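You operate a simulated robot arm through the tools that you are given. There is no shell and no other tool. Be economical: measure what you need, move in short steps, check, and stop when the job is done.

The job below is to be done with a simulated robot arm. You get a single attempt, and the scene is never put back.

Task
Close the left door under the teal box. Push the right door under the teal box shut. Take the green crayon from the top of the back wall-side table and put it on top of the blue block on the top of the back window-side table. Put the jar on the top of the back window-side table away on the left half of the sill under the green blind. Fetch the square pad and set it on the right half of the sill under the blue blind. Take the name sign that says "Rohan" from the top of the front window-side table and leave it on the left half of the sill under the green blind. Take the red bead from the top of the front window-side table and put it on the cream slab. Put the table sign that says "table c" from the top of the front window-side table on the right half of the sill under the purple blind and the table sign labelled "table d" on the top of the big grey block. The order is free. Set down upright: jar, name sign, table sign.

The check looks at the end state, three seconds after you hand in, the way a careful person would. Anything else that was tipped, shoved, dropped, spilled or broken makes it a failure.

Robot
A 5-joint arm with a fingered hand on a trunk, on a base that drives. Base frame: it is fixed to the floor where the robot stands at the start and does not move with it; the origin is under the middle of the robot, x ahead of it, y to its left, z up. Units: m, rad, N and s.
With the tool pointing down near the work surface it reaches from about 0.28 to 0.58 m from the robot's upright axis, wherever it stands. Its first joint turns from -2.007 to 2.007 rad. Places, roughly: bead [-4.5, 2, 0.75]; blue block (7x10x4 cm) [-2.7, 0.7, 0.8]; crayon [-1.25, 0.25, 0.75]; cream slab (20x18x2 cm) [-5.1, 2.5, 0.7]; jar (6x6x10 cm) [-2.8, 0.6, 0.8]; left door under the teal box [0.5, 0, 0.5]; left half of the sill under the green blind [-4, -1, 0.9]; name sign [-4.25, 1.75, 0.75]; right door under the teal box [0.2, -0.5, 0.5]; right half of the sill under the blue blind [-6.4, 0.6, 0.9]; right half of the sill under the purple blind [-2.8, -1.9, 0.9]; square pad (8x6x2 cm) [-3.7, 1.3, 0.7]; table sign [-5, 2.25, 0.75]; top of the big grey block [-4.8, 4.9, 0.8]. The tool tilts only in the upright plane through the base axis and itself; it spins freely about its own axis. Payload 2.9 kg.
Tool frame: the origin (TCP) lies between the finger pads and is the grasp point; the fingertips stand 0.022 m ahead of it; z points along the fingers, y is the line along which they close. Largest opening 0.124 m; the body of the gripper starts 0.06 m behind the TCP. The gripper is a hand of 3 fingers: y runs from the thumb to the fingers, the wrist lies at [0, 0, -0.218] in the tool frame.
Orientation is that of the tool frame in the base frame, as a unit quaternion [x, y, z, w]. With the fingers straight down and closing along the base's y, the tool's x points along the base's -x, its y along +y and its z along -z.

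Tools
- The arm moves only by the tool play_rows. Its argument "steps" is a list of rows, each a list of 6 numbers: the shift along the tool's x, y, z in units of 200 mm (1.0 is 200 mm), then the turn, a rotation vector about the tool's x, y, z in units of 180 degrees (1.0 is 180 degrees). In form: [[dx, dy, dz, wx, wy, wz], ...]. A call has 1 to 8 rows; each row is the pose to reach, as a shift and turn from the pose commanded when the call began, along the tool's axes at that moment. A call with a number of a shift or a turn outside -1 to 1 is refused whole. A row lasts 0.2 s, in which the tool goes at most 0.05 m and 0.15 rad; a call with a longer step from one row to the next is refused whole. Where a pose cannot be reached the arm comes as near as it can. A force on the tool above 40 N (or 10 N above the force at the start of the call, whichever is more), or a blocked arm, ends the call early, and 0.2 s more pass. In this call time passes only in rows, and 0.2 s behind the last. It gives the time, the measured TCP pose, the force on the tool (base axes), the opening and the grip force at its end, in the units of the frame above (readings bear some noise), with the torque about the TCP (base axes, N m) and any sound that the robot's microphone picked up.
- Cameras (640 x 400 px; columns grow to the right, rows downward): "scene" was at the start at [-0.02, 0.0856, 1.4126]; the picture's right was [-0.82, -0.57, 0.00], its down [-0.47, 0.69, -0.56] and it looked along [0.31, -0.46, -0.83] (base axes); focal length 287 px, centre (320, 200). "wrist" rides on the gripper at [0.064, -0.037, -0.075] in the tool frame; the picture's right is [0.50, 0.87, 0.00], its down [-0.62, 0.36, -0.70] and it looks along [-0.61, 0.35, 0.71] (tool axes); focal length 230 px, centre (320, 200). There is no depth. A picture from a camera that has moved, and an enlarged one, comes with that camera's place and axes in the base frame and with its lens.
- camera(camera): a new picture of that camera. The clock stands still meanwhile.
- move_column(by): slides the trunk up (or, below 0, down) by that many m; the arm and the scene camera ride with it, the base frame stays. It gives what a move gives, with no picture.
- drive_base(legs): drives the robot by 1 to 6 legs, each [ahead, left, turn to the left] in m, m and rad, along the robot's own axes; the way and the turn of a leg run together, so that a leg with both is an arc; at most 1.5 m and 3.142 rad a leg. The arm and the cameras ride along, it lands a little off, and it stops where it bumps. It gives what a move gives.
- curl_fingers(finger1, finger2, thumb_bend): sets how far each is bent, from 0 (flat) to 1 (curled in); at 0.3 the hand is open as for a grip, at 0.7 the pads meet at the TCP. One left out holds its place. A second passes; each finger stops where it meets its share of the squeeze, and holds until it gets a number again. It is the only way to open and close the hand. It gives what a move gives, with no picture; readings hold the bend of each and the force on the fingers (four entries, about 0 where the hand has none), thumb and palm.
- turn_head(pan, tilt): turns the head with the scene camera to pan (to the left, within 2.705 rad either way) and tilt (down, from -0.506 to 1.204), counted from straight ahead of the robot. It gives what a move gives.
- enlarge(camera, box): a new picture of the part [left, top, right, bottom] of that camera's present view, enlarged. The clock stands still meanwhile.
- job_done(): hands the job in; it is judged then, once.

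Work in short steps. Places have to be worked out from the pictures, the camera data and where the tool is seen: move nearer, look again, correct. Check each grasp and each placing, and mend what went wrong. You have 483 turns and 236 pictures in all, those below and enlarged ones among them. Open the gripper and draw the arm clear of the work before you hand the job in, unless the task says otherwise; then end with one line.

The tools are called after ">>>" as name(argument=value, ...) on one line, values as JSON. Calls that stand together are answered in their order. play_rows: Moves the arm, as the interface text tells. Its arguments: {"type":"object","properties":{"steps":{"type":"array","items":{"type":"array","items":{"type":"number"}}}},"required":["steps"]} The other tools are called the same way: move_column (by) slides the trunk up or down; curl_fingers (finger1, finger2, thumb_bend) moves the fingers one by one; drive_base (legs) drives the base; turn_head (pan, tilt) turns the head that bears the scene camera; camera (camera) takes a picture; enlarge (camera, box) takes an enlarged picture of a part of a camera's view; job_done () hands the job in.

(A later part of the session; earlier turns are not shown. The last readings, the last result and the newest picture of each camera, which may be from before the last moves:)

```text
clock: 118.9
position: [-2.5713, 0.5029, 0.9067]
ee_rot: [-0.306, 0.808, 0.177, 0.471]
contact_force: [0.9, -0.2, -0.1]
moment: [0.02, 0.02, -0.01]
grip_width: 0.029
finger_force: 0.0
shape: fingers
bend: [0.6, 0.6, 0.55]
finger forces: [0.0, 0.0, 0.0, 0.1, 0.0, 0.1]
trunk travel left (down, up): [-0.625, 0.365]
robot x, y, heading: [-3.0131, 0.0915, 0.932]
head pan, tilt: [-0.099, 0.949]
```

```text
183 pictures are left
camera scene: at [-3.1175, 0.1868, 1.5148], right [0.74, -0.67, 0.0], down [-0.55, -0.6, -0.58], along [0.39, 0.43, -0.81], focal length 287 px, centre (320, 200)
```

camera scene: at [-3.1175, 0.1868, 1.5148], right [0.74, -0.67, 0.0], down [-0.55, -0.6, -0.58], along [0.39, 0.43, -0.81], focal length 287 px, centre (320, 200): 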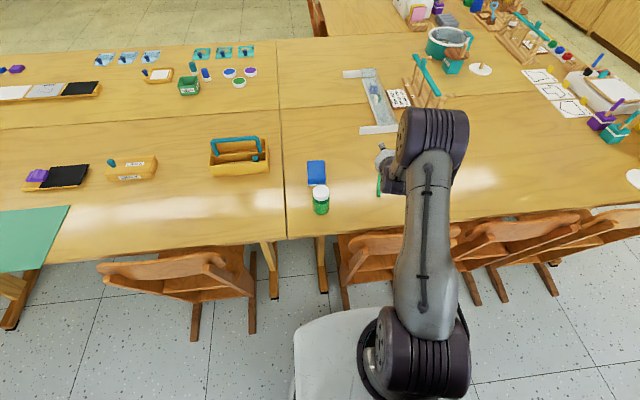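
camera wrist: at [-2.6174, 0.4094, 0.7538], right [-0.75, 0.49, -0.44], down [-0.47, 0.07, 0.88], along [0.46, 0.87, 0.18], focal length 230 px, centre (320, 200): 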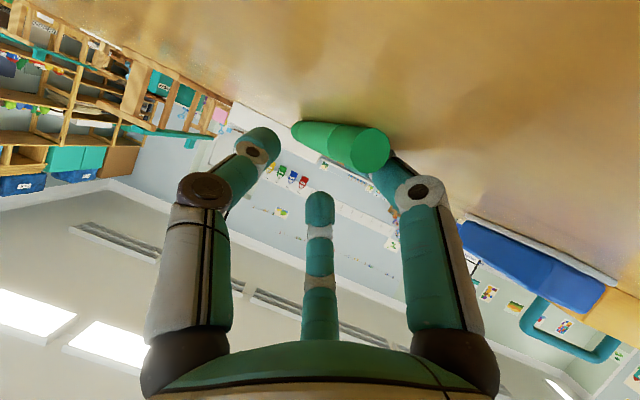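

Right the tool to vertical, then view the crayon.

>>> play_rows(steps=[[0.02, 0, -0.08, 0, 0.0416, 0], [0.04, 0, -0.16, 0, 0.0832, 0], [0.06, 0, -0.25, 0, 0.1248, 0], [0.08, 0, -0.33, 0, 0.1664, 0], [0.09, 0, -0.41, 0, 0.208, 0], [0.11, 0, -0.5, 0, 0.2496, 0], [0.13, 0, -0.58, 0, 0.291, 0], [0.147, 0, -0.66, 0, 0.333, 0]])

>>> camera(camera="wrist")

>>> enlarge(camera="scene", box=[280, 130, 440, 230])

```text
clock: 120.7
position: [-2.6713, 0.4147, 0.9476]
ee_rot: [-0.357, 0.934, 0.001, 0.003]
contact_force: [-0.2, -1.0, 0.6]
moment: [0.0, 0.01, 0.01]
grip_width: 0.029
finger_force: 0.0
shape: fingers
bend: [0.6, 0.6, 0.55]
finger forces: [0.1, 0.0, 0.0, 0.0, 0.1, 0.0]
trunk travel left (down, up): [-0.625, 0.365]
robot x, y, heading: [-3.0122, 0.0934, 0.942]
head pan, tilt: [-0.099, 0.949]
```

```text
182 pictures are left
camera wrist: at [-2.6918, 0.3439, 1.022], right [-0.95, 0.31, 0.0], down [0.22, 0.68, 0.7], along [0.22, 0.67, -0.71], focal length 230 px, centre (320, 200)
```

wrist: 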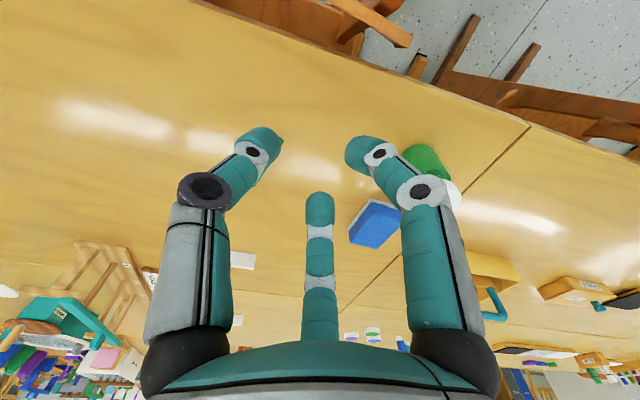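

```text
4.00 times, centred on (360, 180) of scene
camera zoom: at [-3.1166, 0.1874, 1.5149], right [0.74, -0.67, 0.0], down [-0.55, -0.6, -0.58], along [0.39, 0.43, -0.81], focal length 1146 px, centre (160, 280)
```

zoom: 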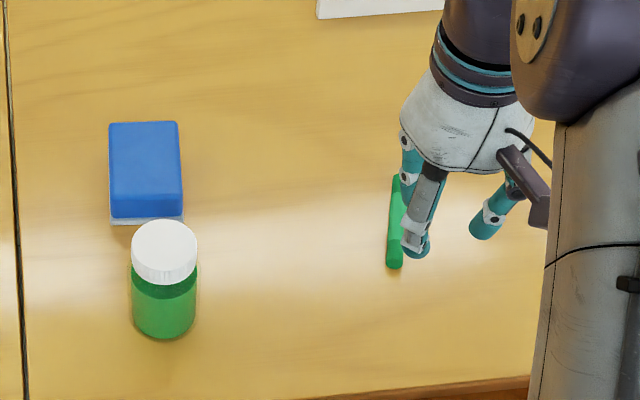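

Crayon lies along the radial line, centre ≈(-2.547,0.510). Lower the trunk 0.1 m, tilt the tool 34° outward above it, with fingers half open.

>>> move_column(by=-0.1)

>>> play_rows(steps=[[-0.16, -0.01, 0.02, 0, -0.0382, 0], [-0.32, -0.03, 0.04, 0, -0.0764, 0], [-0.48, -0.04, 0.06, 0, -0.1146, 0], [-0.64, -0.05, 0.08, 0, -0.153, 0], [-0.78, -0.06, 0.09, 0, -0.191, 0]])

>>> curl_fingers(finger1=0.5, finger2=0.5, thumb_bend=0.5)

>>> camera(camera="wrist")

```text
clock: 122.0
position: [-2.6696, 0.4146, 0.8466]
ee_rot: [-0.356, 0.934, 0.001, 0.003]
contact_force: [-0.4, -0.2, -0.2]
moment: [-0.05, 0.0, -0.01]
grip_width: 0.0289
finger_force: 0.1
shape: fingers
bend: [0.6, 0.6, 0.55]
finger forces: [0.0, 0.0, 0.1, 0.0, 0.0, 0.0]
trunk travel left (down, up): [-0.525, 0.465]
robot x, y, heading: [-3.013, 0.0988, 0.936]
head pan, tilt: [-0.099, 0.949]
```

```text
clock: 123.2
position: [-2.5469, 0.5151, 0.8324]
ee_rot: [-0.338, 0.892, 0.101, 0.281]
contact_force: [0.5, 0.5, -0.7]
moment: [-0.01, 0.04, 0.04]
grip_width: 0.0289
finger_force: 0.0
shape: fingers
bend: [0.6, 0.6, 0.55]
finger forces: [0.0, 0.1, 0.1, 0.1, 0.0, 0.0]
out of reach, approached as far as the arm can: row 5
trunk travel left (down, up): [-0.525, 0.465]
robot x, y, heading: [-3.0146, 0.0968, 0.935]
head pan, tilt: [-0.099, 0.949]
```

```text
clock: 124.2
position: [-2.5479, 0.515, 0.8323]
ee_rot: [-0.339, 0.892, 0.102, 0.281]
contact_force: [0.3, 0.0, 0.8]
moment: [0.0, 0.04, 0.01]
grip_width: 0.0492
finger_force: 0.1
shape: fingers
bend: [0.5, 0.5, 0.5]
finger forces: [0.0, 0.0, 0.1, 0.1, 0.0, 0.1]
trunk travel left (down, up): [-0.525, 0.465]
robot x, y, heading: [-3.0146, 0.097, 0.939]
head pan, tilt: [-0.099, 0.949]
```

```text
180 pictures are left
camera wrist: at [-2.5933, 0.4239, 0.8575], right [-0.88, 0.38, -0.29], down [-0.16, 0.34, 0.92], along [0.45, 0.86, -0.24], focal length 230 px, centre (320, 200)
```

wrist: 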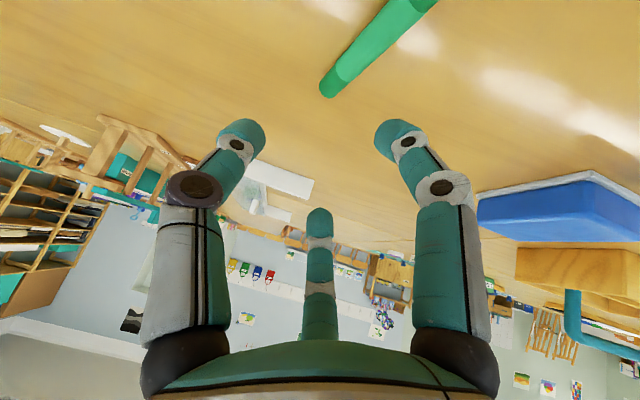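

Both cameras agree on the crayon's place; the tool is centred over it. Lower 7 cm.

>>> play_rows(steps=[[0.1, 0, 0.144, 0, 0, 0], [0.2, 0.003, 0.287, 0, 0, 0]])

>>> camera(camera="wrist")

```text
clock: 124.8
position: [-2.5515, 0.5179, 0.7656]
ee_rot: [-0.34, 0.89, 0.105, 0.284]
contact_force: [-7.3, 1.4, 22.0]
moment: [0.06, 0.21, 0.03]
grip_width: 0.0304
finger_force: 11.2
shape: fingers
bend: [0.75, 0.5, 0.5]
finger forces: [19.8, 0.1, 0.1, 0.0, 1.6, 0.1]
trunk travel left (down, up): [-0.525, 0.465]
robot x, y, heading: [-3.014, 0.0947, 0.936]
head pan, tilt: [-0.099, 0.949]
```

```text
179 pictures are left
camera wrist: at [-2.5976, 0.4256, 0.7896], right [-0.88, 0.37, -0.3], down [-0.17, 0.34, 0.93], along [0.45, 0.86, -0.24], focal length 230 px, centre (320, 200)
```

wrist: 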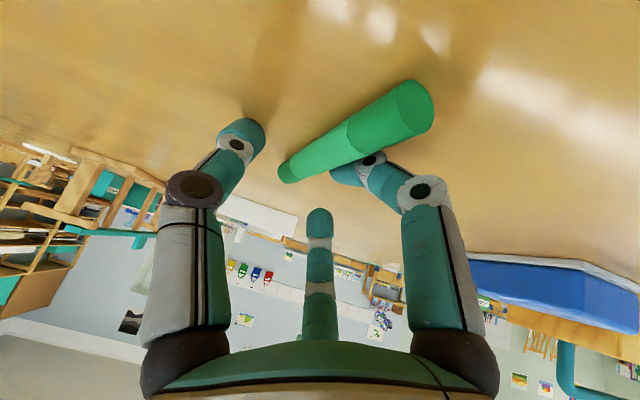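

Finger 1 landed on the crayon. Raise 4 cm and look again.

>>> play_rows(steps=[[-0.06, 0, -0.09, 0, 0, 0], [-0.12, 0, -0.18, 0, 0, 0]])

>>> curl_fingers(finger1=0.4, finger2=0.4, thumb_bend=0.4)

>>> camera(camera="wrist")

```text
clock: 125.5
position: [-2.5507, 0.5138, 0.8045]
ee_rot: [-0.339, 0.892, 0.102, 0.28]
contact_force: [0.8, 0.3, -0.2]
moment: [0.0, 0.0, 0.01]
grip_width: 0.0491
finger_force: 0.1
shape: fingers
bend: [0.5, 0.5, 0.5]
finger forces: [0.0, 0.1, 0.1, 0.1, 0.1, 0.1]
trunk travel left (down, up): [-0.525, 0.465]
robot x, y, heading: [-3.0136, 0.0978, 0.932]
head pan, tilt: [-0.099, 0.949]
```

```text
clock: 126.5
position: [-2.5505, 0.5132, 0.8055]
ee_rot: [-0.339, 0.892, 0.101, 0.28]
contact_force: [0.1, 0.3, 0.0]
moment: [-0.03, 0.02, 0.05]
grip_width: 0.0768
finger_force: 0.2
shape: fingers
bend: [0.4, 0.4, 0.4]
finger forces: [0.0, 0.0, 0.0, 0.0, 0.1, 0.0]
trunk travel left (down, up): [-0.525, 0.465]
robot x, y, heading: [-3.014, 0.0921, 0.938]
head pan, tilt: [-0.099, 0.949]
```

```text
178 pictures are left
camera wrist: at [-2.5964, 0.4228, 0.8305], right [-0.88, 0.37, -0.29], down [-0.16, 0.34, 0.93], along [0.45, 0.86, -0.24], focal length 230 px, centre (320, 200)
```

wrist: 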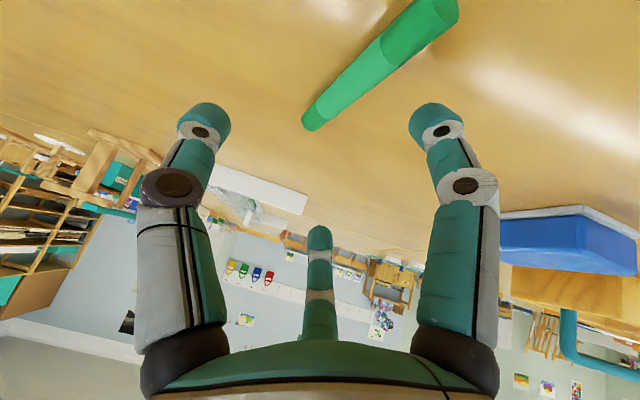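

Tilting makes finger 1 sit lower than the others, so it touched first. I'll reduce the tilt to ~0.35 rad and grasp nearer the near end of the crayon.

>>> play_rows(steps=[[0.07, 0.008, -0.05, 0, 0.038, 0], [0.139, 0.016, -0.097, 0, 0.0764, 0]])

>>> camera(camera="wrist")

```text
clock: 127.0
position: [-2.5776, 0.4937, 0.8041]
ee_rot: [-0.351, 0.919, 0.062, 0.17]
contact_force: [-0.9, 0.2, -0.7]
moment: [0.01, -0.02, -0.03]
grip_width: 0.0769
finger_force: 0.0
shape: fingers
bend: [0.4, 0.4, 0.4]
finger forces: [0.1, 0.1, 0.0, 0.0, 0.0, 0.0]
trunk travel left (down, up): [-0.525, 0.465]
robot x, y, heading: [-3.0138, 0.0947, 0.935]
head pan, tilt: [-0.099, 0.949]
```

```text
177 pictures are left
camera wrist: at [-2.6165, 0.408, 0.851], right [-0.92, 0.34, -0.18], down [0.0, 0.49, 0.87], along [0.38, 0.81, -0.45], focal length 230 px, centre (320, 200)
```

wrist: 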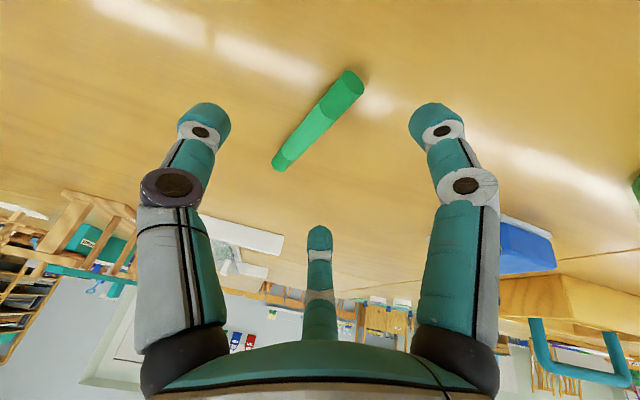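

Good alignment near its near end. Lower to z≈0.756 in two rows.

>>> play_rows(steps=[[0.045, -0.01, 0.117, 0, 0, 0], [0.086, -0.02, 0.225, 0, 0, 0]])

>>> camera(camera="wrist")

```text
clock: 127.5
position: [-2.5729, 0.4924, 0.784]
ee_rot: [-0.349, 0.918, 0.065, 0.178]
contact_force: [-1.9, -3.7, 18.5]
moment: [-0.37, 0.97, 0.21]
grip_width: 0.079
finger_force: 9.6
shape: fingers
bend: [0.38, 0.4, 0.4]
finger forces: [18.8, 0.1, 0.0, 0.0, 0.0, 0.0]
trunk travel left (down, up): [-0.525, 0.465]
robot x, y, heading: [-3.0129, 0.0985, 0.928]
head pan, tilt: [-0.099, 0.949]
stopped in row 2: the force on the tool passed its limit at 54 N (the readings are from after the stop); the commanded pose is now the measured one
```

```text
176 pictures are left
camera wrist: at [-2.6126, 0.4071, 0.8291], right [-0.92, 0.34, -0.19], down [-0.01, 0.48, 0.88], along [0.39, 0.81, -0.44], focal length 230 px, centre (320, 200)
```

wrist: 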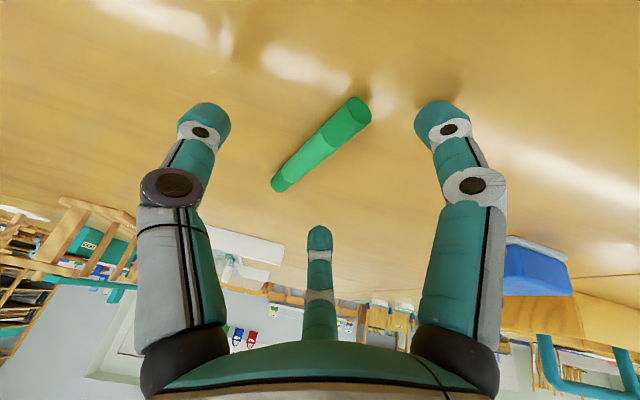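

The open fingers splay fore-aft; closing them more before descending reduces that. Raise 3 cm, set bend 0.56, and descend again.

>>> play_rows(steps=[[-0.055, 0, -0.14, 0, 0, 0]])

>>> curl_fingers(finger1=0.56, finger2=0.56, thumb_bend=0.52)

>>> camera(camera="wrist")

```text
clock: 127.9
position: [-2.5726, 0.4939, 0.8126]
ee_rot: [-0.349, 0.918, 0.065, 0.177]
contact_force: [-0.1, 0.0, 0.0]
moment: [0.03, -0.01, 0.0]
grip_width: 0.0773
finger_force: 0.0
shape: fingers
bend: [0.4, 0.4, 0.4]
finger forces: [0.0, 0.0, 0.0, 0.1, 0.1, 0.0]
trunk travel left (down, up): [-0.525, 0.465]
robot x, y, heading: [-3.0166, 0.097, 0.934]
head pan, tilt: [-0.099, 0.949]
```

```text
clock: 128.9
position: [-2.5727, 0.4952, 0.8115]
ee_rot: [-0.35, 0.918, 0.064, 0.176]
contact_force: [-0.2, 0.3, 0.4]
moment: [-0.02, 0.0, -0.02]
grip_width: 0.0394
finger_force: 0.0
shape: fingers
bend: [0.56, 0.56, 0.52]
finger forces: [0.0, 0.0, 0.0, 0.0, 0.1, 0.0]
trunk travel left (down, up): [-0.525, 0.465]
robot x, y, heading: [-3.0126, 0.1003, 0.935]
head pan, tilt: [-0.099, 0.949]
```

```text
175 pictures are left
camera wrist: at [-2.612, 0.4088, 0.8579], right [-0.92, 0.34, -0.19], down [0.0, 0.48, 0.88], along [0.39, 0.81, -0.44], focal length 230 px, centre (320, 200)
```

wrist: 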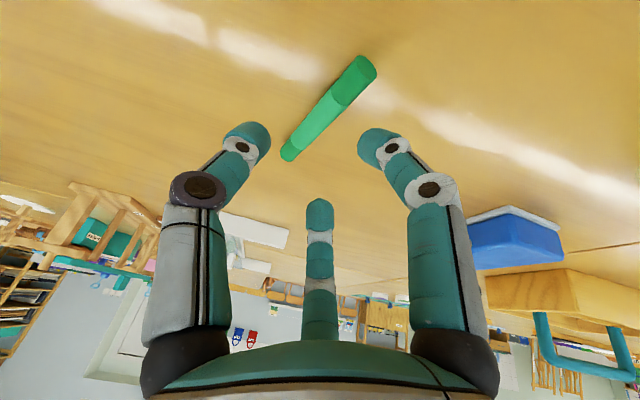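

Small correction (+6 mm in y, spin 0.07 rad to match the crayon) while descending.

>>> play_rows(steps=[[0.03, 0.03, 0.07, 0, 0, 0.012], [0.06, 0.035, 0.14, 0, 0, 0.024], [0.085, 0.035, 0.21, 0, 0, 0.024]])

>>> camera(camera="wrist")

```text
clock: 129.7
position: [-2.5791, 0.4998, 0.7695]
ee_rot: [-0.315, 0.93, 0.073, 0.175]
contact_force: [-8.1, 0.2, 20.6]
moment: [0.0, 0.44, 0.02]
grip_width: 0.0319
finger_force: 10.5
shape: fingers
bend: [0.59, 0.56, 0.52]
finger forces: [20.6, 0.0, 0.0, 0.1, 0.1, 0.1]
trunk travel left (down, up): [-0.525, 0.465]
robot x, y, heading: [-3.012, 0.0981, 0.934]
head pan, tilt: [-0.099, 0.949]
```

```text
174 pictures are left
camera wrist: at [-2.6244, 0.4154, 0.8142], right [-0.9, 0.4, -0.16], down [0.04, 0.45, 0.89], along [0.43, 0.79, -0.42], focal length 230 px, centre (320, 200)
```

wrist: 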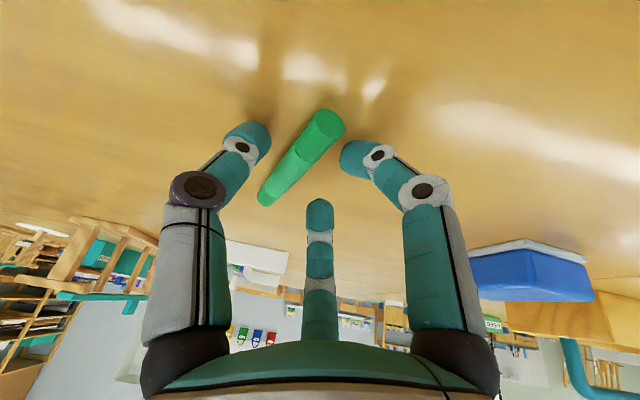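

Finger 1 is resting on the table with the crayon between thumb and fingers. Curl a bit more and go lower in turn.

>>> curl_fingers(finger1=0.63, finger2=0.62, thumb_bend=0.57)

>>> play_rows(steps=[[0.02, 0, 0.05, 0, 0, 0]])

>>> camera(camera="wrist")

```text
clock: 130.7
position: [-2.5782, 0.4979, 0.7682]
ee_rot: [-0.315, 0.93, 0.074, 0.174]
contact_force: [0.4, -2.3, 17.7]
moment: [-0.34, -0.36, -0.01]
grip_width: 0.0222
finger_force: 8.9
shape: fingers
bend: [0.65, 0.62, 0.56]
finger forces: [3.3, 0.1, 0.0, 0.1, 14.4, 0.1]
trunk travel left (down, up): [-0.525, 0.465]
robot x, y, heading: [-3.0131, 0.0942, 0.939]
head pan, tilt: [-0.099, 0.949]
```

```text
clock: 131.1
position: [-2.5752, 0.5006, 0.7679]
ee_rot: [-0.313, 0.929, 0.076, 0.184]
contact_force: [-1.9, -4.7, 24.0]
moment: [-0.49, -0.38, -0.09]
grip_width: 0.0211
finger_force: 12.3
shape: fingers
bend: [0.65, 0.62, 0.55]
finger forces: [5.1, 0.1, 0.1, 0.0, 19.4, 0.1]
trunk travel left (down, up): [-0.525, 0.465]
robot x, y, heading: [-3.0105, 0.0964, 0.935]
head pan, tilt: [-0.099, 0.949]
stopped in row 1: the force on the tool passed its limit at 48 N (the readings are from after the stop); the commanded pose is now the measured one
```

```text
173 pictures are left
camera wrist: at [-2.6208, 0.4159, 0.8105], right [-0.9, 0.41, -0.17], down [0.03, 0.44, 0.9], along [0.44, 0.8, -0.41], focal length 230 px, centre (320, 200)
```

wrist: 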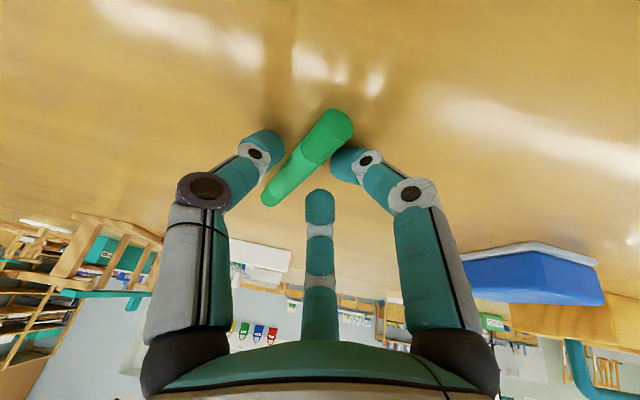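

The tips are at table level around the crayon and only ~2 cm apart; close on it now.

>>> curl_fingers(finger1=0.8, finger2=0.8, thumb_bend=0.75)

>>> camera(camera="wrist")

```text
clock: 132.1
position: [-2.5759, 0.4985, 0.7653]
ee_rot: [-0.314, 0.929, 0.077, 0.182]
contact_force: [11.8, -4.0, 31.1]
moment: [-0.48, -0.83, 0.03]
grip_width: 0.0085
finger_force: 28.5
shape: fingers
bend: [0.78, 0.76, 0.67]
finger forces: [19.3, 0.0, 0.1, 0.0, 38.1, 0.1]
trunk travel left (down, up): [-0.525, 0.465]
robot x, y, heading: [-3.0137, 0.0957, 0.934]
head pan, tilt: [-0.099, 0.949]
```

```text
172 pictures are left
camera wrist: at [-2.6202, 0.4149, 0.8092], right [-0.9, 0.41, -0.17], down [0.03, 0.44, 0.9], along [0.44, 0.8, -0.41], focal length 230 px, centre (320, 200)
```

wrist: 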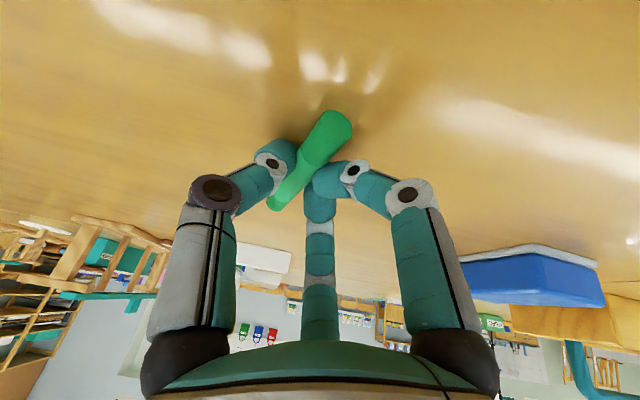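

It's pinched. Lift 6 cm and check.

>>> play_rows(steps=[[-0.03, 0, -0.08, 0, 0, 0], [-0.06, 0, -0.16, 0, 0, 0], [-0.11, 0, -0.3, 0, 0, 0]])

>>> camera(camera="wrist")

```text
clock: 132.9
position: [-2.5758, 0.4986, 0.8264]
ee_rot: [-0.315, 0.929, 0.074, 0.178]
contact_force: [0.2, -0.1, -0.6]
moment: [0.0, 0.0, 0.01]
grip_width: 0.0052
finger_force: 9.6
shape: fingers
bend: [0.75, 0.8, 0.68]
finger forces: [10.9, 0.1, 0.1, 0.0, 9.1, 0.0]
trunk travel left (down, up): [-0.525, 0.465]
robot x, y, heading: [-3.0124, 0.0972, 0.938]
head pan, tilt: [-0.099, 0.949]
```

```text
171 pictures are left
camera wrist: at [-2.6209, 0.4152, 0.8693], right [-0.9, 0.41, -0.17], down [0.04, 0.45, 0.89], along [0.44, 0.8, -0.42], focal length 230 px, centre (320, 200)
```

wrist: 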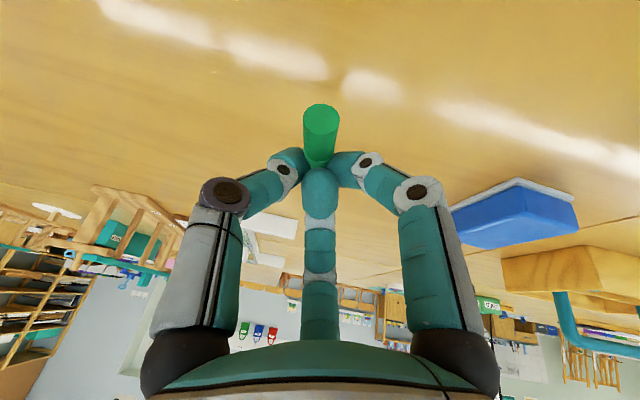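

Held, but it may have pivoted; look from the scene camera.

>>> enlarge(camera="scene", box=[300, 110, 460, 210])

```text
4.00 times, centred on (380, 160) of scene
camera zoom: at [-3.117, 0.1871, 1.4148], right [0.74, -0.67, 0.0], down [-0.55, -0.6, -0.58], along [0.39, 0.43, -0.81], focal length 1146 px, centre (80, 360)
```

zoom: 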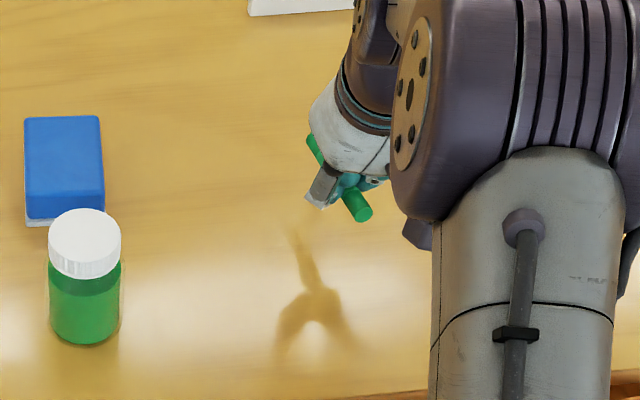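

The crayon is pinched near its end and level enough, but the jar stands where the hand would go. I'll set the crayon back on the table nearer to me, deal with the jar first, then return.

>>> play_rows(steps=[[0.18, -0.017, -0.075, 0, 0, 0], [0.37, -0.033, -0.15, 0, 0, 0], [0.4, -0.035, -0.07, 0, 0, 0], [0.43, -0.037, 0.0, 0, 0, 0], [0.451, -0.038, 0.045, 0, 0, 0]])

>>> camera(camera="wrist")

```text
clock: 134.1
position: [-2.6356, 0.4449, 0.7833]
ee_rot: [-0.314, 0.929, 0.075, 0.179]
contact_force: [-0.3, 0.2, -0.1]
moment: [-0.01, 0.02, 0.0]
grip_width: 0.0048
finger_force: 10.0
shape: fingers
bend: [0.75, 0.8, 0.68]
finger forces: [10.8, 0.1, 0.0, 0.1, 9.2, 0.1]
trunk travel left (down, up): [-0.525, 0.465]
robot x, y, heading: [-3.0121, 0.0946, 0.934]
head pan, tilt: [-0.099, 0.949]
```

```text
169 pictures are left
camera wrist: at [-2.6806, 0.3606, 0.8276], right [-0.9, 0.41, -0.17], down [0.04, 0.45, 0.89], along [0.44, 0.8, -0.42], focal length 230 px, centre (320, 200)
```

wrist: 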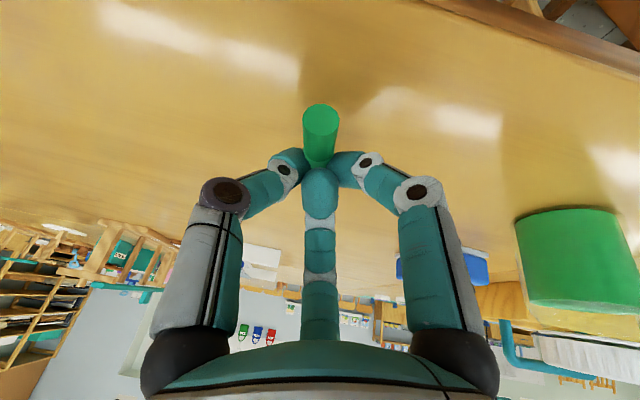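

Lower a little further, then release.

>>> play_rows(steps=[[0.02, 0, 0.05, 0, 0, 0]])

>>> curl_fingers(finger1=0.58, finger2=0.58, thumb_bend=0.52)

>>> camera(camera="wrist")

```text
clock: 134.5
position: [-2.635, 0.4447, 0.7735]
ee_rot: [-0.314, 0.929, 0.074, 0.18]
contact_force: [-0.8, -0.4, 0.5]
moment: [0.0, -0.01, -0.03]
grip_width: 0.0047
finger_force: 10.2
shape: fingers
bend: [0.75, 0.8, 0.68]
finger forces: [10.8, 0.0, 0.0, 0.1, 9.4, 0.0]
trunk travel left (down, up): [-0.525, 0.465]
robot x, y, heading: [-3.0149, 0.0951, 0.931]
head pan, tilt: [-0.099, 0.949]
```

```text
clock: 135.5
position: [-2.635, 0.4449, 0.773]
ee_rot: [-0.314, 0.929, 0.074, 0.18]
contact_force: [0.7, 1.1, 2.4]
moment: [0.01, 0.01, 0.0]
grip_width: 0.034
finger_force: 1.2
shape: fingers
bend: [0.6, 0.57, 0.52]
finger forces: [2.3, 0.0, 0.1, 0.0, 0.1, 0.1]
trunk travel left (down, up): [-0.525, 0.465]
robot x, y, heading: [-3.0138, 0.0943, 0.938]
head pan, tilt: [-0.099, 0.949]
```

```text
168 pictures are left
camera wrist: at [-2.6799, 0.3606, 0.8173], right [-0.9, 0.41, -0.17], down [0.04, 0.45, 0.89], along [0.44, 0.8, -0.42], focal length 230 px, centre (320, 200)
```

wrist: 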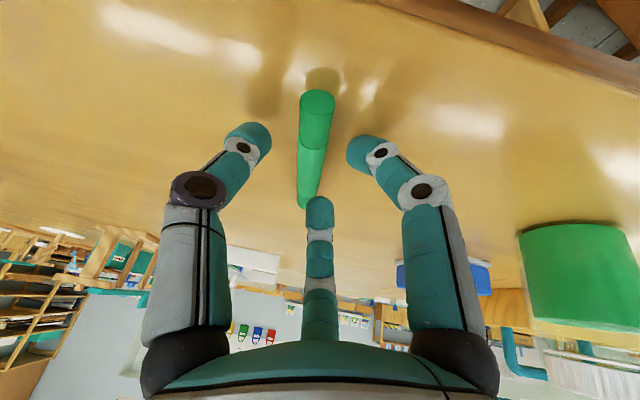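

Crayon is down. Raise the hand, then right it and open for the jar.

>>> play_rows(steps=[[-0.08, 0.005, -0.2, 0, 0, 0], [-0.16, 0.01, -0.4, 0, 0, 0], [-0.24, 0.015, -0.6, 0, 0.04, 0], [-0.32, 0.02, -0.786, 0, 0.08, 0], [-0.32, 0.02, -0.8, 0, 0.118, 0]])

>>> curl_fingers(finger1=0.25, finger2=0.25, thumb_bend=0.25)

>>> camera(camera="wrist")

>>> enlarge(camera="scene", box=[260, 110, 420, 210])

```text
clock: 136.7
position: [-2.6363, 0.4434, 0.9446]
ee_rot: [-0.323, 0.946, 0.003, 0.009]
contact_force: [-0.2, 0.5, 0.3]
moment: [0.02, -0.02, 0.0]
grip_width: 0.0369
finger_force: 0.0
shape: fingers
bend: [0.57, 0.57, 0.52]
finger forces: [0.1, 0.2, 0.0, 0.0, 0.1, 0.0]
trunk travel left (down, up): [-0.525, 0.465]
robot x, y, heading: [-3.0127, 0.0961, 0.936]
head pan, tilt: [-0.099, 0.949]
```

```text
clock: 137.7
position: [-2.6372, 0.443, 0.9437]
ee_rot: [-0.323, 0.946, 0.005, 0.01]
contact_force: [0.0, -0.6, 0.0]
moment: [-0.02, 0.0, 0.01]
grip_width: 0.1122
finger_force: 0.0
shape: fingers
bend: [0.25, 0.25, 0.25]
finger forces: [0.0, 0.1, 0.0, 0.0, 0.0, 0.0]
trunk travel left (down, up): [-0.525, 0.465]
robot x, y, heading: [-3.0123, 0.099, 0.936]
head pan, tilt: [-0.099, 0.949]
```

```text
167 pictures are left
camera wrist: at [-2.6651, 0.3736, 1.0183], right [-0.93, 0.38, -0.01], down [0.26, 0.65, 0.71], along [0.28, 0.66, -0.7], focal length 230 px, centre (320, 200)
```

wrist: 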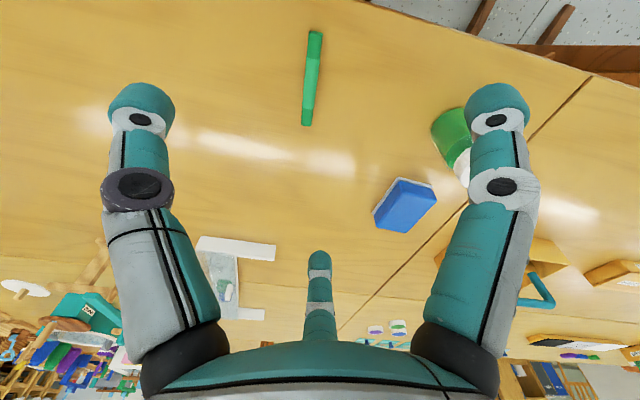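

```text
4.00 times, centred on (340, 160) of scene
camera zoom: at [-3.1166, 0.1875, 1.4149], right [0.74, -0.67, 0.0], down [-0.55, -0.6, -0.58], along [0.39, 0.43, -0.81], focal length 1146 px, centre (240, 360)
```

zoom: 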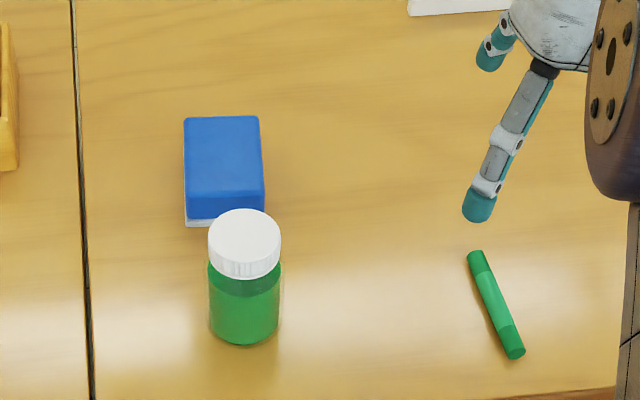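

Jar centre ≈(-2.765,0.572). Move above it with a spin so that the blue block falls between two fingers.

>>> play_rows(steps=[[0.02, 0.15, 0, 0, 0, -0.045], [0.04, 0.3, 0, 0, 0, -0.09], [0.06, 0.45, 0, 0, 0, -0.135], [0.08, 0.6, 0, 0, 0, -0.18], [0.1, 0.75, 0, 0, 0, -0.225], [0.11, 0.9, 0, 0, 0, -0.27]])

>>> camera(camera="wrist")

```text
clock: 139.1
position: [-2.7647, 0.5731, 0.9491]
ee_rot: [-0.684, 0.729, 0.005, 0.014]
contact_force: [0.0, -0.3, 0.1]
moment: [0.02, 0.02, 0.01]
grip_width: 0.1122
finger_force: 0.0
shape: fingers
bend: [0.25, 0.25, 0.25]
finger forces: [0.0, 0.0, 0.0, 0.0, 0.0, 0.0]
trunk travel left (down, up): [-0.525, 0.465]
robot x, y, heading: [-3.0118, 0.0979, 0.929]
head pan, tilt: [-0.099, 0.949]
```

```text
165 pictures are left
camera wrist: at [-2.732, 0.5057, 1.0229], right [-0.9, -0.44, -0.02], down [-0.33, 0.62, 0.71], along [-0.3, 0.65, -0.7], focal length 230 px, centre (320, 200)
```

wrist: 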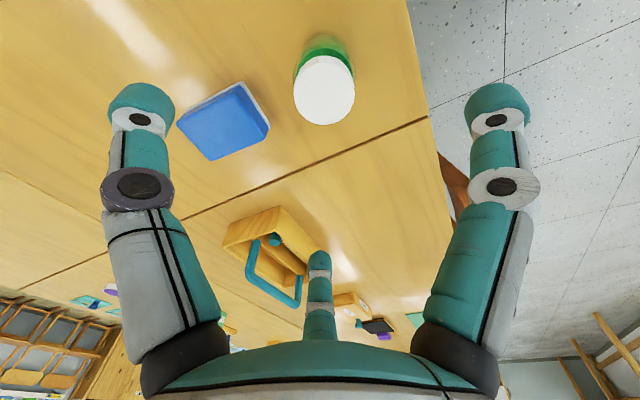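

Lid is centred under the tool. Descend to grip the jar's body.

>>> play_rows(steps=[[0, 0, 0.2, 0, 0, 0], [0, 0, 0.4, 0, 0, 0], [0, 0, 0.6, 0, 0, 0], [0, 0, 0.79, 0, 0, 0]])

>>> camera(camera="wrist")

```text
clock: 140.1
position: [-2.7637, 0.5737, 0.7914]
ee_rot: [-0.684, 0.729, 0.005, 0.014]
contact_force: [-0.2, -0.2, 0.8]
moment: [-0.02, 0.01, 0.02]
grip_width: 0.1122
finger_force: 0.1
shape: fingers
bend: [0.25, 0.25, 0.25]
finger forces: [0.0, 0.0, 0.0, 0.0, 0.1, 0.1]
trunk travel left (down, up): [-0.525, 0.465]
robot x, y, heading: [-3.0126, 0.0955, 0.933]
head pan, tilt: [-0.099, 0.949]
```

```text
164 pictures are left
camera wrist: at [-2.731, 0.505, 0.8655], right [-0.9, -0.44, -0.02], down [-0.33, 0.62, 0.71], along [-0.3, 0.65, -0.7], focal length 230 px, centre (320, 200)
```

wrist: 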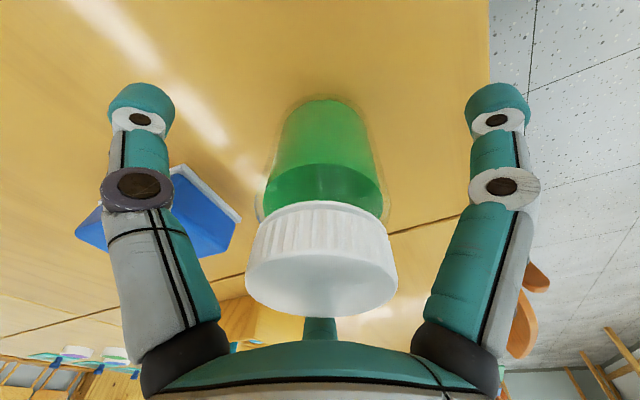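

The jar is well centred. Close the fingers on it.

>>> curl_fingers(finger1=0.7, finger2=0.7, thumb_bend=0.7)

>>> play_rows(steps=[[0, 0, -0.05, 0, 0, 0], [0, 0, -0.1, 0, 0, 0], [0, 0, -0.25, 0, 0, 0]])

>>> camera(camera="wrist")

```text
clock: 141.1
position: [-2.7638, 0.574, 0.7921]
ee_rot: [-0.684, 0.729, 0.006, 0.013]
contact_force: [0.4, 1.1, -0.2]
moment: [0.01, -0.01, -0.01]
grip_width: 0.0414
finger_force: 19.0
shape: fingers
bend: [0.52, 0.53, 0.57]
finger forces: [11.4, 10.4, 0.1, 0.0, 15.8, 0.1]
trunk travel left (down, up): [-0.525, 0.465]
robot x, y, heading: [-3.0116, 0.0969, 0.932]
head pan, tilt: [-0.099, 0.949]
```

```text
clock: 141.9
position: [-2.762, 0.5759, 0.8412]
ee_rot: [-0.684, 0.73, 0.004, 0.013]
contact_force: [0.1, 0.1, -2.5]
moment: [0.02, 0.01, 0.0]
grip_width: 0.0413
finger_force: 19.0
shape: fingers
bend: [0.52, 0.53, 0.57]
finger forces: [11.3, 10.3, 0.1, 0.1, 15.5, 0.0]
trunk travel left (down, up): [-0.525, 0.465]
robot x, y, heading: [-3.0136, 0.0969, 0.937]
head pan, tilt: [-0.099, 0.949]
```

```text
163 pictures are left
camera wrist: at [-2.7297, 0.5072, 0.9153], right [-0.9, -0.44, -0.02], down [-0.32, 0.62, 0.71], along [-0.3, 0.65, -0.7], focal length 230 px, centre (320, 200)
```

wrist: 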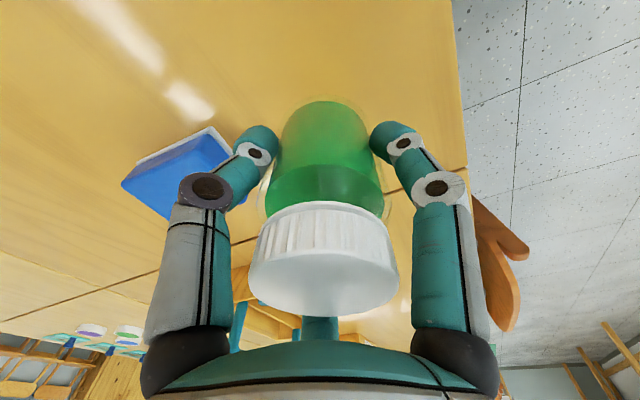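

Jar is held upright. Raise the trunk, back off from the table and turn toward the windows.

>>> move_column(by=0.25)

>>> drive_base(legs=[[-0.25, 0, 0], [0, 0, 3.12]])

>>> turn_head(pan=0.0, tilt=0.35)

>>> camera(camera="scene")

```text
clock: 144.5
position: [-2.7627, 0.576, 1.0913]
ee_rot: [-0.684, 0.73, 0.005, 0.014]
contact_force: [0.0, 0.0, -2.8]
moment: [-0.02, -0.04, -0.01]
grip_width: 0.0415
finger_force: 18.2
shape: fingers
bend: [0.52, 0.53, 0.57]
finger forces: [11.3, 10.2, 0.0, 0.0, 15.5, 0.0]
trunk travel left (down, up): [-0.775, 0.215]
robot x, y, heading: [-3.0116, 0.0969, 0.939]
head pan, tilt: [-0.099, 0.949]
```

```text
clock: 153.5
position: [-3.4404, -0.5671, 1.0913]
ee_rot: [0.751, 0.66, -0.013, 0.005]
contact_force: [0.2, 0.0, -4.0]
moment: [0.0, 0.05, 0.0]
grip_width: 0.0407
finger_force: 17.3
shape: fingers
bend: [0.52, 0.54, 0.57]
finger forces: [10.2, 10.0, 0.1, 0.0, 15.2, 0.0]
trunk travel left (down, up): [-0.775, 0.215]
robot x, y, heading: [-3.1635, -0.1031, -2.271]
head pan, tilt: [-0.099, 0.949]
```

```text
clock: 154.5
position: [-3.4418, -0.5672, 1.0905]
ee_rot: [0.75, 0.661, -0.014, 0.005]
contact_force: [0.1, -0.5, -4.3]
moment: [0.01, 0.01, 0.0]
grip_width: 0.041
finger_force: 17.5
shape: fingers
bend: [0.52, 0.54, 0.57]
finger forces: [10.3, 10.1, 0.0, 0.0, 15.1, 0.0]
trunk travel left (down, up): [-0.775, 0.215]
robot x, y, heading: [-3.1614, -0.1058, -2.271]
head pan, tilt: [0.0, 0.351]
```

```text
162 pictures are left
camera scene: at [-3.0724, -0.2246, 1.716], right [-0.77, 0.64, 0.0], down [0.22, 0.26, -0.94], along [-0.6, -0.72, -0.34], focal length 287 px, centre (320, 200)
```

scene: 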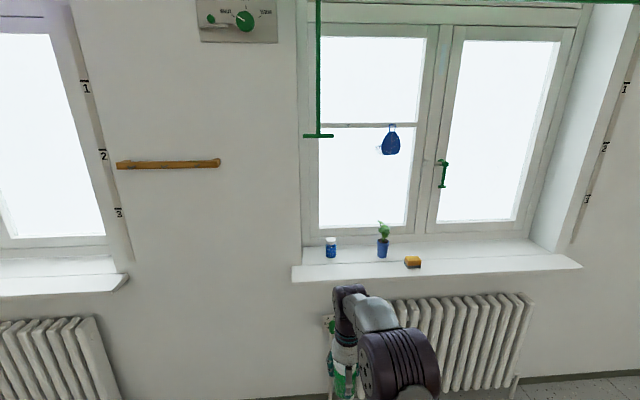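

Green sill spans a≈2.36–3.82 m along the wall (my room axis), with a blue bottle, plant and brown block on its left half. Free spot is at the far left. Drive nearer and look.

>>> drive_base(legs=[[0, 0, 0.09], [0.55, 0, 0]])

>>> turn_head(pan=-0.1, tilt=0.75)

>>> camera(camera="scene")

>>> camera(camera="wrist")

```text
clock: 158.2
position: [-3.7213, -1.0487, 1.0911]
ee_rot: [0.721, 0.693, -0.014, 0.006]
contact_force: [0.0, 0.1, -3.6]
moment: [0.01, -0.02, 0.0]
grip_width: 0.041
finger_force: 17.6
shape: fingers
bend: [0.52, 0.54, 0.57]
finger forces: [10.4, 10.1, 0.0, 0.0, 15.2, 0.0]
trunk travel left (down, up): [-0.775, 0.215]
robot x, y, heading: [-3.4838, -0.56, -2.18]
head pan, tilt: [0.0, 0.351]
```

```text
clock: 159.1
position: [-3.7204, -1.047, 1.0919]
ee_rot: [0.721, 0.692, -0.013, 0.006]
contact_force: [0.2, 0.1, -2.3]
moment: [-0.01, 0.0, 0.03]
grip_width: 0.0408
finger_force: 17.3
shape: fingers
bend: [0.52, 0.54, 0.57]
finger forces: [10.3, 10.1, 0.0, 0.0, 15.1, 0.0]
trunk travel left (down, up): [-0.775, 0.215]
robot x, y, heading: [-3.4821, -0.5631, -2.186]
head pan, tilt: [-0.099, 0.75]
```

```text
161 pictures are left
camera scene: at [-3.3833, -0.6607, 1.6805], right [-0.76, 0.65, 0.0], down [0.44, 0.52, -0.73], along [-0.48, -0.55, -0.68], focal length 287 px, centre (320, 200)
```

scene: 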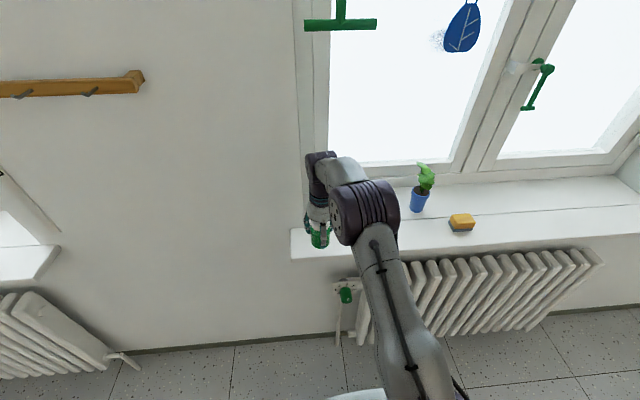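

```text
160 pictures are left
camera wrist: at [-3.7528, -0.9805, 1.165], right [0.89, 0.47, -0.02], down [0.34, -0.61, 0.71], along [0.32, -0.64, -0.7], focal length 230 px, centre (320, 200)
```

wrist: 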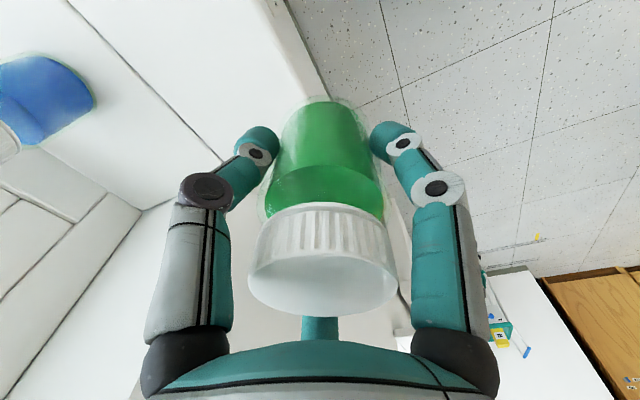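

Triangulation puts the sill top near z≈0.95, front edge at w≈3.0. Drive 0.12 m further ahead so the left spot is within reach.

>>> drive_base(legs=[[0.12, 0, 0]])

>>> camera(camera="wrist")

>>> turn_head(pan=-0.3, tilt=0.85)

>>> camera(camera="scene")

```text
clock: 160.3
position: [-3.7886, -1.1472, 1.0902]
ee_rot: [0.72, 0.694, -0.013, 0.006]
contact_force: [0.3, -0.6, -2.3]
moment: [0.02, -0.01, 0.0]
grip_width: 0.0408
finger_force: 18.6
shape: fingers
bend: [0.52, 0.55, 0.57]
finger forces: [10.7, 11.0, 0.0, 0.1, 15.2, 0.0]
trunk travel left (down, up): [-0.775, 0.215]
robot x, y, heading: [-3.5501, -0.6558, -2.177]
head pan, tilt: [-0.099, 0.75]
```

```text
159 pictures are left
camera wrist: at [-3.821, -1.0804, 1.1646], right [0.88, 0.47, -0.02], down [0.34, -0.61, 0.71], along [0.32, -0.64, -0.7], focal length 230 px, centre (320, 200)
```

wrist: 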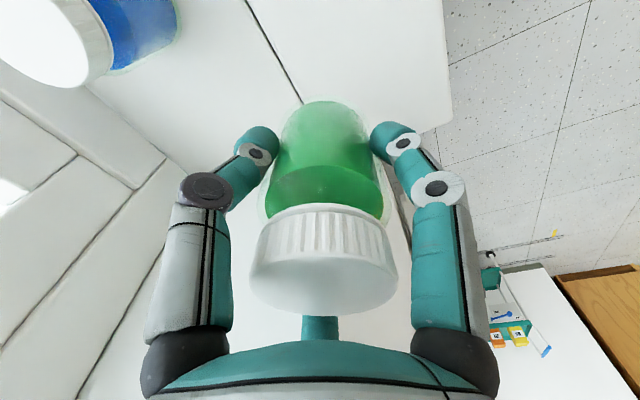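

```text
clock: 161.1
position: [-3.7873, -1.148, 1.0904]
ee_rot: [0.72, 0.694, -0.013, 0.005]
contact_force: [0.3, -0.1, -2.9]
moment: [0.01, -0.02, 0.03]
grip_width: 0.0409
finger_force: 19.0
shape: fingers
bend: [0.52, 0.55, 0.57]
finger forces: [10.9, 10.9, 0.0, 0.1, 15.1, 0.0]
trunk travel left (down, up): [-0.775, 0.215]
robot x, y, heading: [-3.5533, -0.6594, -2.179]
head pan, tilt: [-0.3, 0.85]
```

```text
158 pictures are left
camera scene: at [-3.4596, -0.7439, 1.6724], right [-0.61, 0.79, 0.0], down [0.59, 0.46, -0.66], along [-0.52, -0.41, -0.75], focal length 287 px, centre (320, 200)
```

scene: 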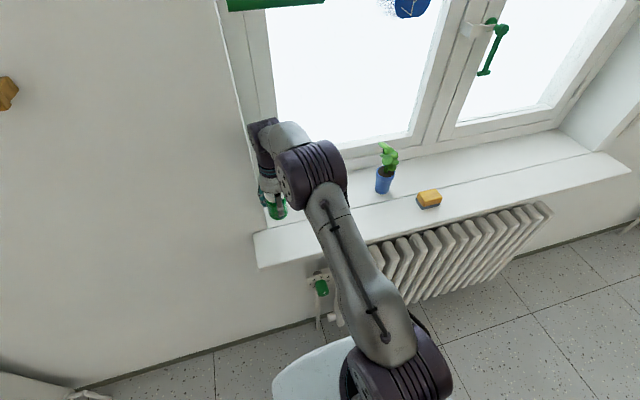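

Jar is above the sill's left end with margin. Lower 6 cm, then in 8 mm steps until touch.

>>> play_rows(steps=[[0, 0, 0.15, 0, 0, 0], [0, 0, 0.28, 0, 0, 0]])

>>> camera(camera="wrist")

```text
clock: 161.7
position: [-3.7894, -1.1475, 1.0356]
ee_rot: [0.72, 0.694, -0.014, 0.006]
contact_force: [0.4, 1.7, -1.4]
moment: [-0.1, 0.01, 0.03]
grip_width: 0.0408
finger_force: 19.3
shape: fingers
bend: [0.52, 0.55, 0.57]
finger forces: [10.8, 13.1, 0.1, 0.0, 15.3, 0.1]
trunk travel left (down, up): [-0.775, 0.215]
robot x, y, heading: [-3.5532, -0.6594, -2.178]
head pan, tilt: [-0.3, 0.85]
```

```text
157 pictures are left
camera wrist: at [-3.8221, -1.0814, 1.1096], right [0.88, 0.47, -0.02], down [0.34, -0.61, 0.71], along [0.32, -0.64, -0.7], focal length 230 px, centre (320, 200)
```

wrist: 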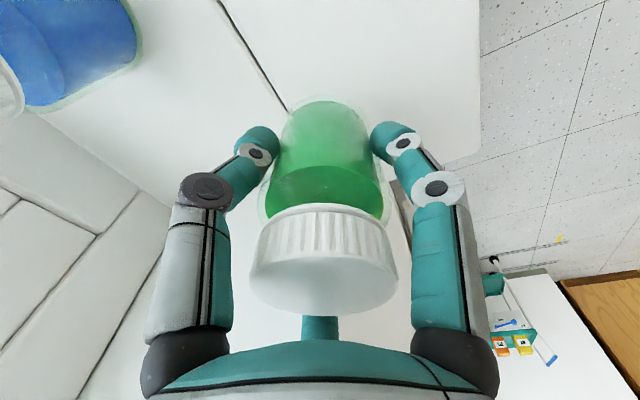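

Slight change in forces; take a 5 mm step to see if this is sill contact.

>>> play_rows(steps=[[0, 0, 0.025, 0, 0, 0]])

>>> enlarge(camera="scene", box=[200, 100, 360, 280])

```text
clock: 162.1
position: [-3.7894, -1.1482, 1.0307]
ee_rot: [0.72, 0.694, -0.014, 0.005]
contact_force: [0.4, 1.1, -3.2]
moment: [-0.05, 0.0, 0.0]
grip_width: 0.0409
finger_force: 19.2
shape: fingers
bend: [0.52, 0.55, 0.57]
finger forces: [10.8, 12.1, 0.1, 0.1, 15.1, 0.0]
trunk travel left (down, up): [-0.775, 0.215]
robot x, y, heading: [-3.5553, -0.6654, -2.185]
head pan, tilt: [-0.3, 0.85]
```

```text
2.22 times, centred on (280, 190) of scene
camera zoom: at [-3.4595, -0.7433, 1.6724], right [-0.61, 0.79, 0.0], down [0.59, 0.46, -0.66], along [-0.52, -0.41, -0.75], focal length 637 px, centre (409, 222)
```

zoom: 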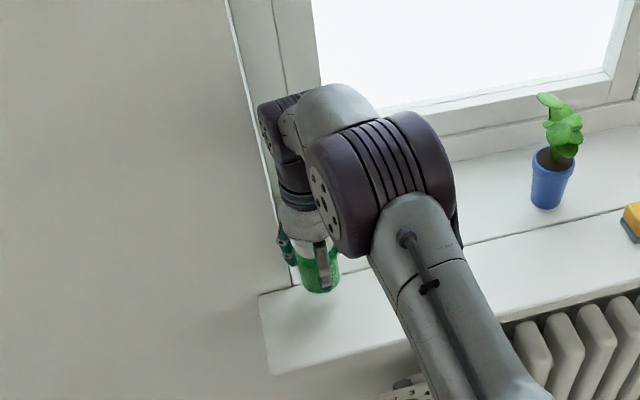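

The fingers brushed the window reveal. Raise 3 cm and shift the jar 8 cm to the right and 3.5 cm toward me.

>>> play_rows(steps=[[0.1, -0.05, -0.15, 0, 0, 0], [0.25, -0.15, -0.15, 0, 0, 0], [0.364, -0.242, -0.15, 0, 0, 0], [0.364, -0.242, 0.0, 0, 0, 0]])

>>> camera(camera="wrist")

```text
clock: 163.1
position: [-3.8344, -1.0754, 1.0285]
ee_rot: [0.72, 0.694, -0.014, 0.002]
contact_force: [0.5, -0.4, -3.5]
moment: [0.03, 0.01, 0.04]
grip_width: 0.0407
finger_force: 18.3
shape: fingers
bend: [0.52, 0.55, 0.57]
finger forces: [10.9, 11.0, 0.0, 0.1, 15.0, 0.1]
trunk travel left (down, up): [-0.775, 0.215]
robot x, y, heading: [-3.551, -0.6591, -2.179]
head pan, tilt: [-0.3, 0.85]
```

```text
155 pictures are left
camera wrist: at [-3.8664, -1.0085, 1.1025], right [0.88, 0.47, -0.02], down [0.34, -0.61, 0.71], along [0.32, -0.64, -0.7], focal length 230 px, centre (320, 200)
```

wrist: 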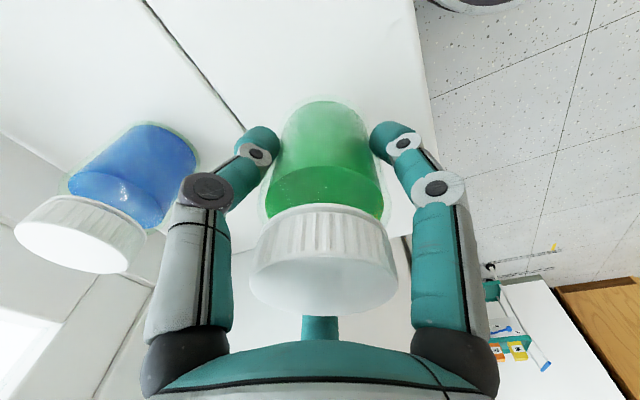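

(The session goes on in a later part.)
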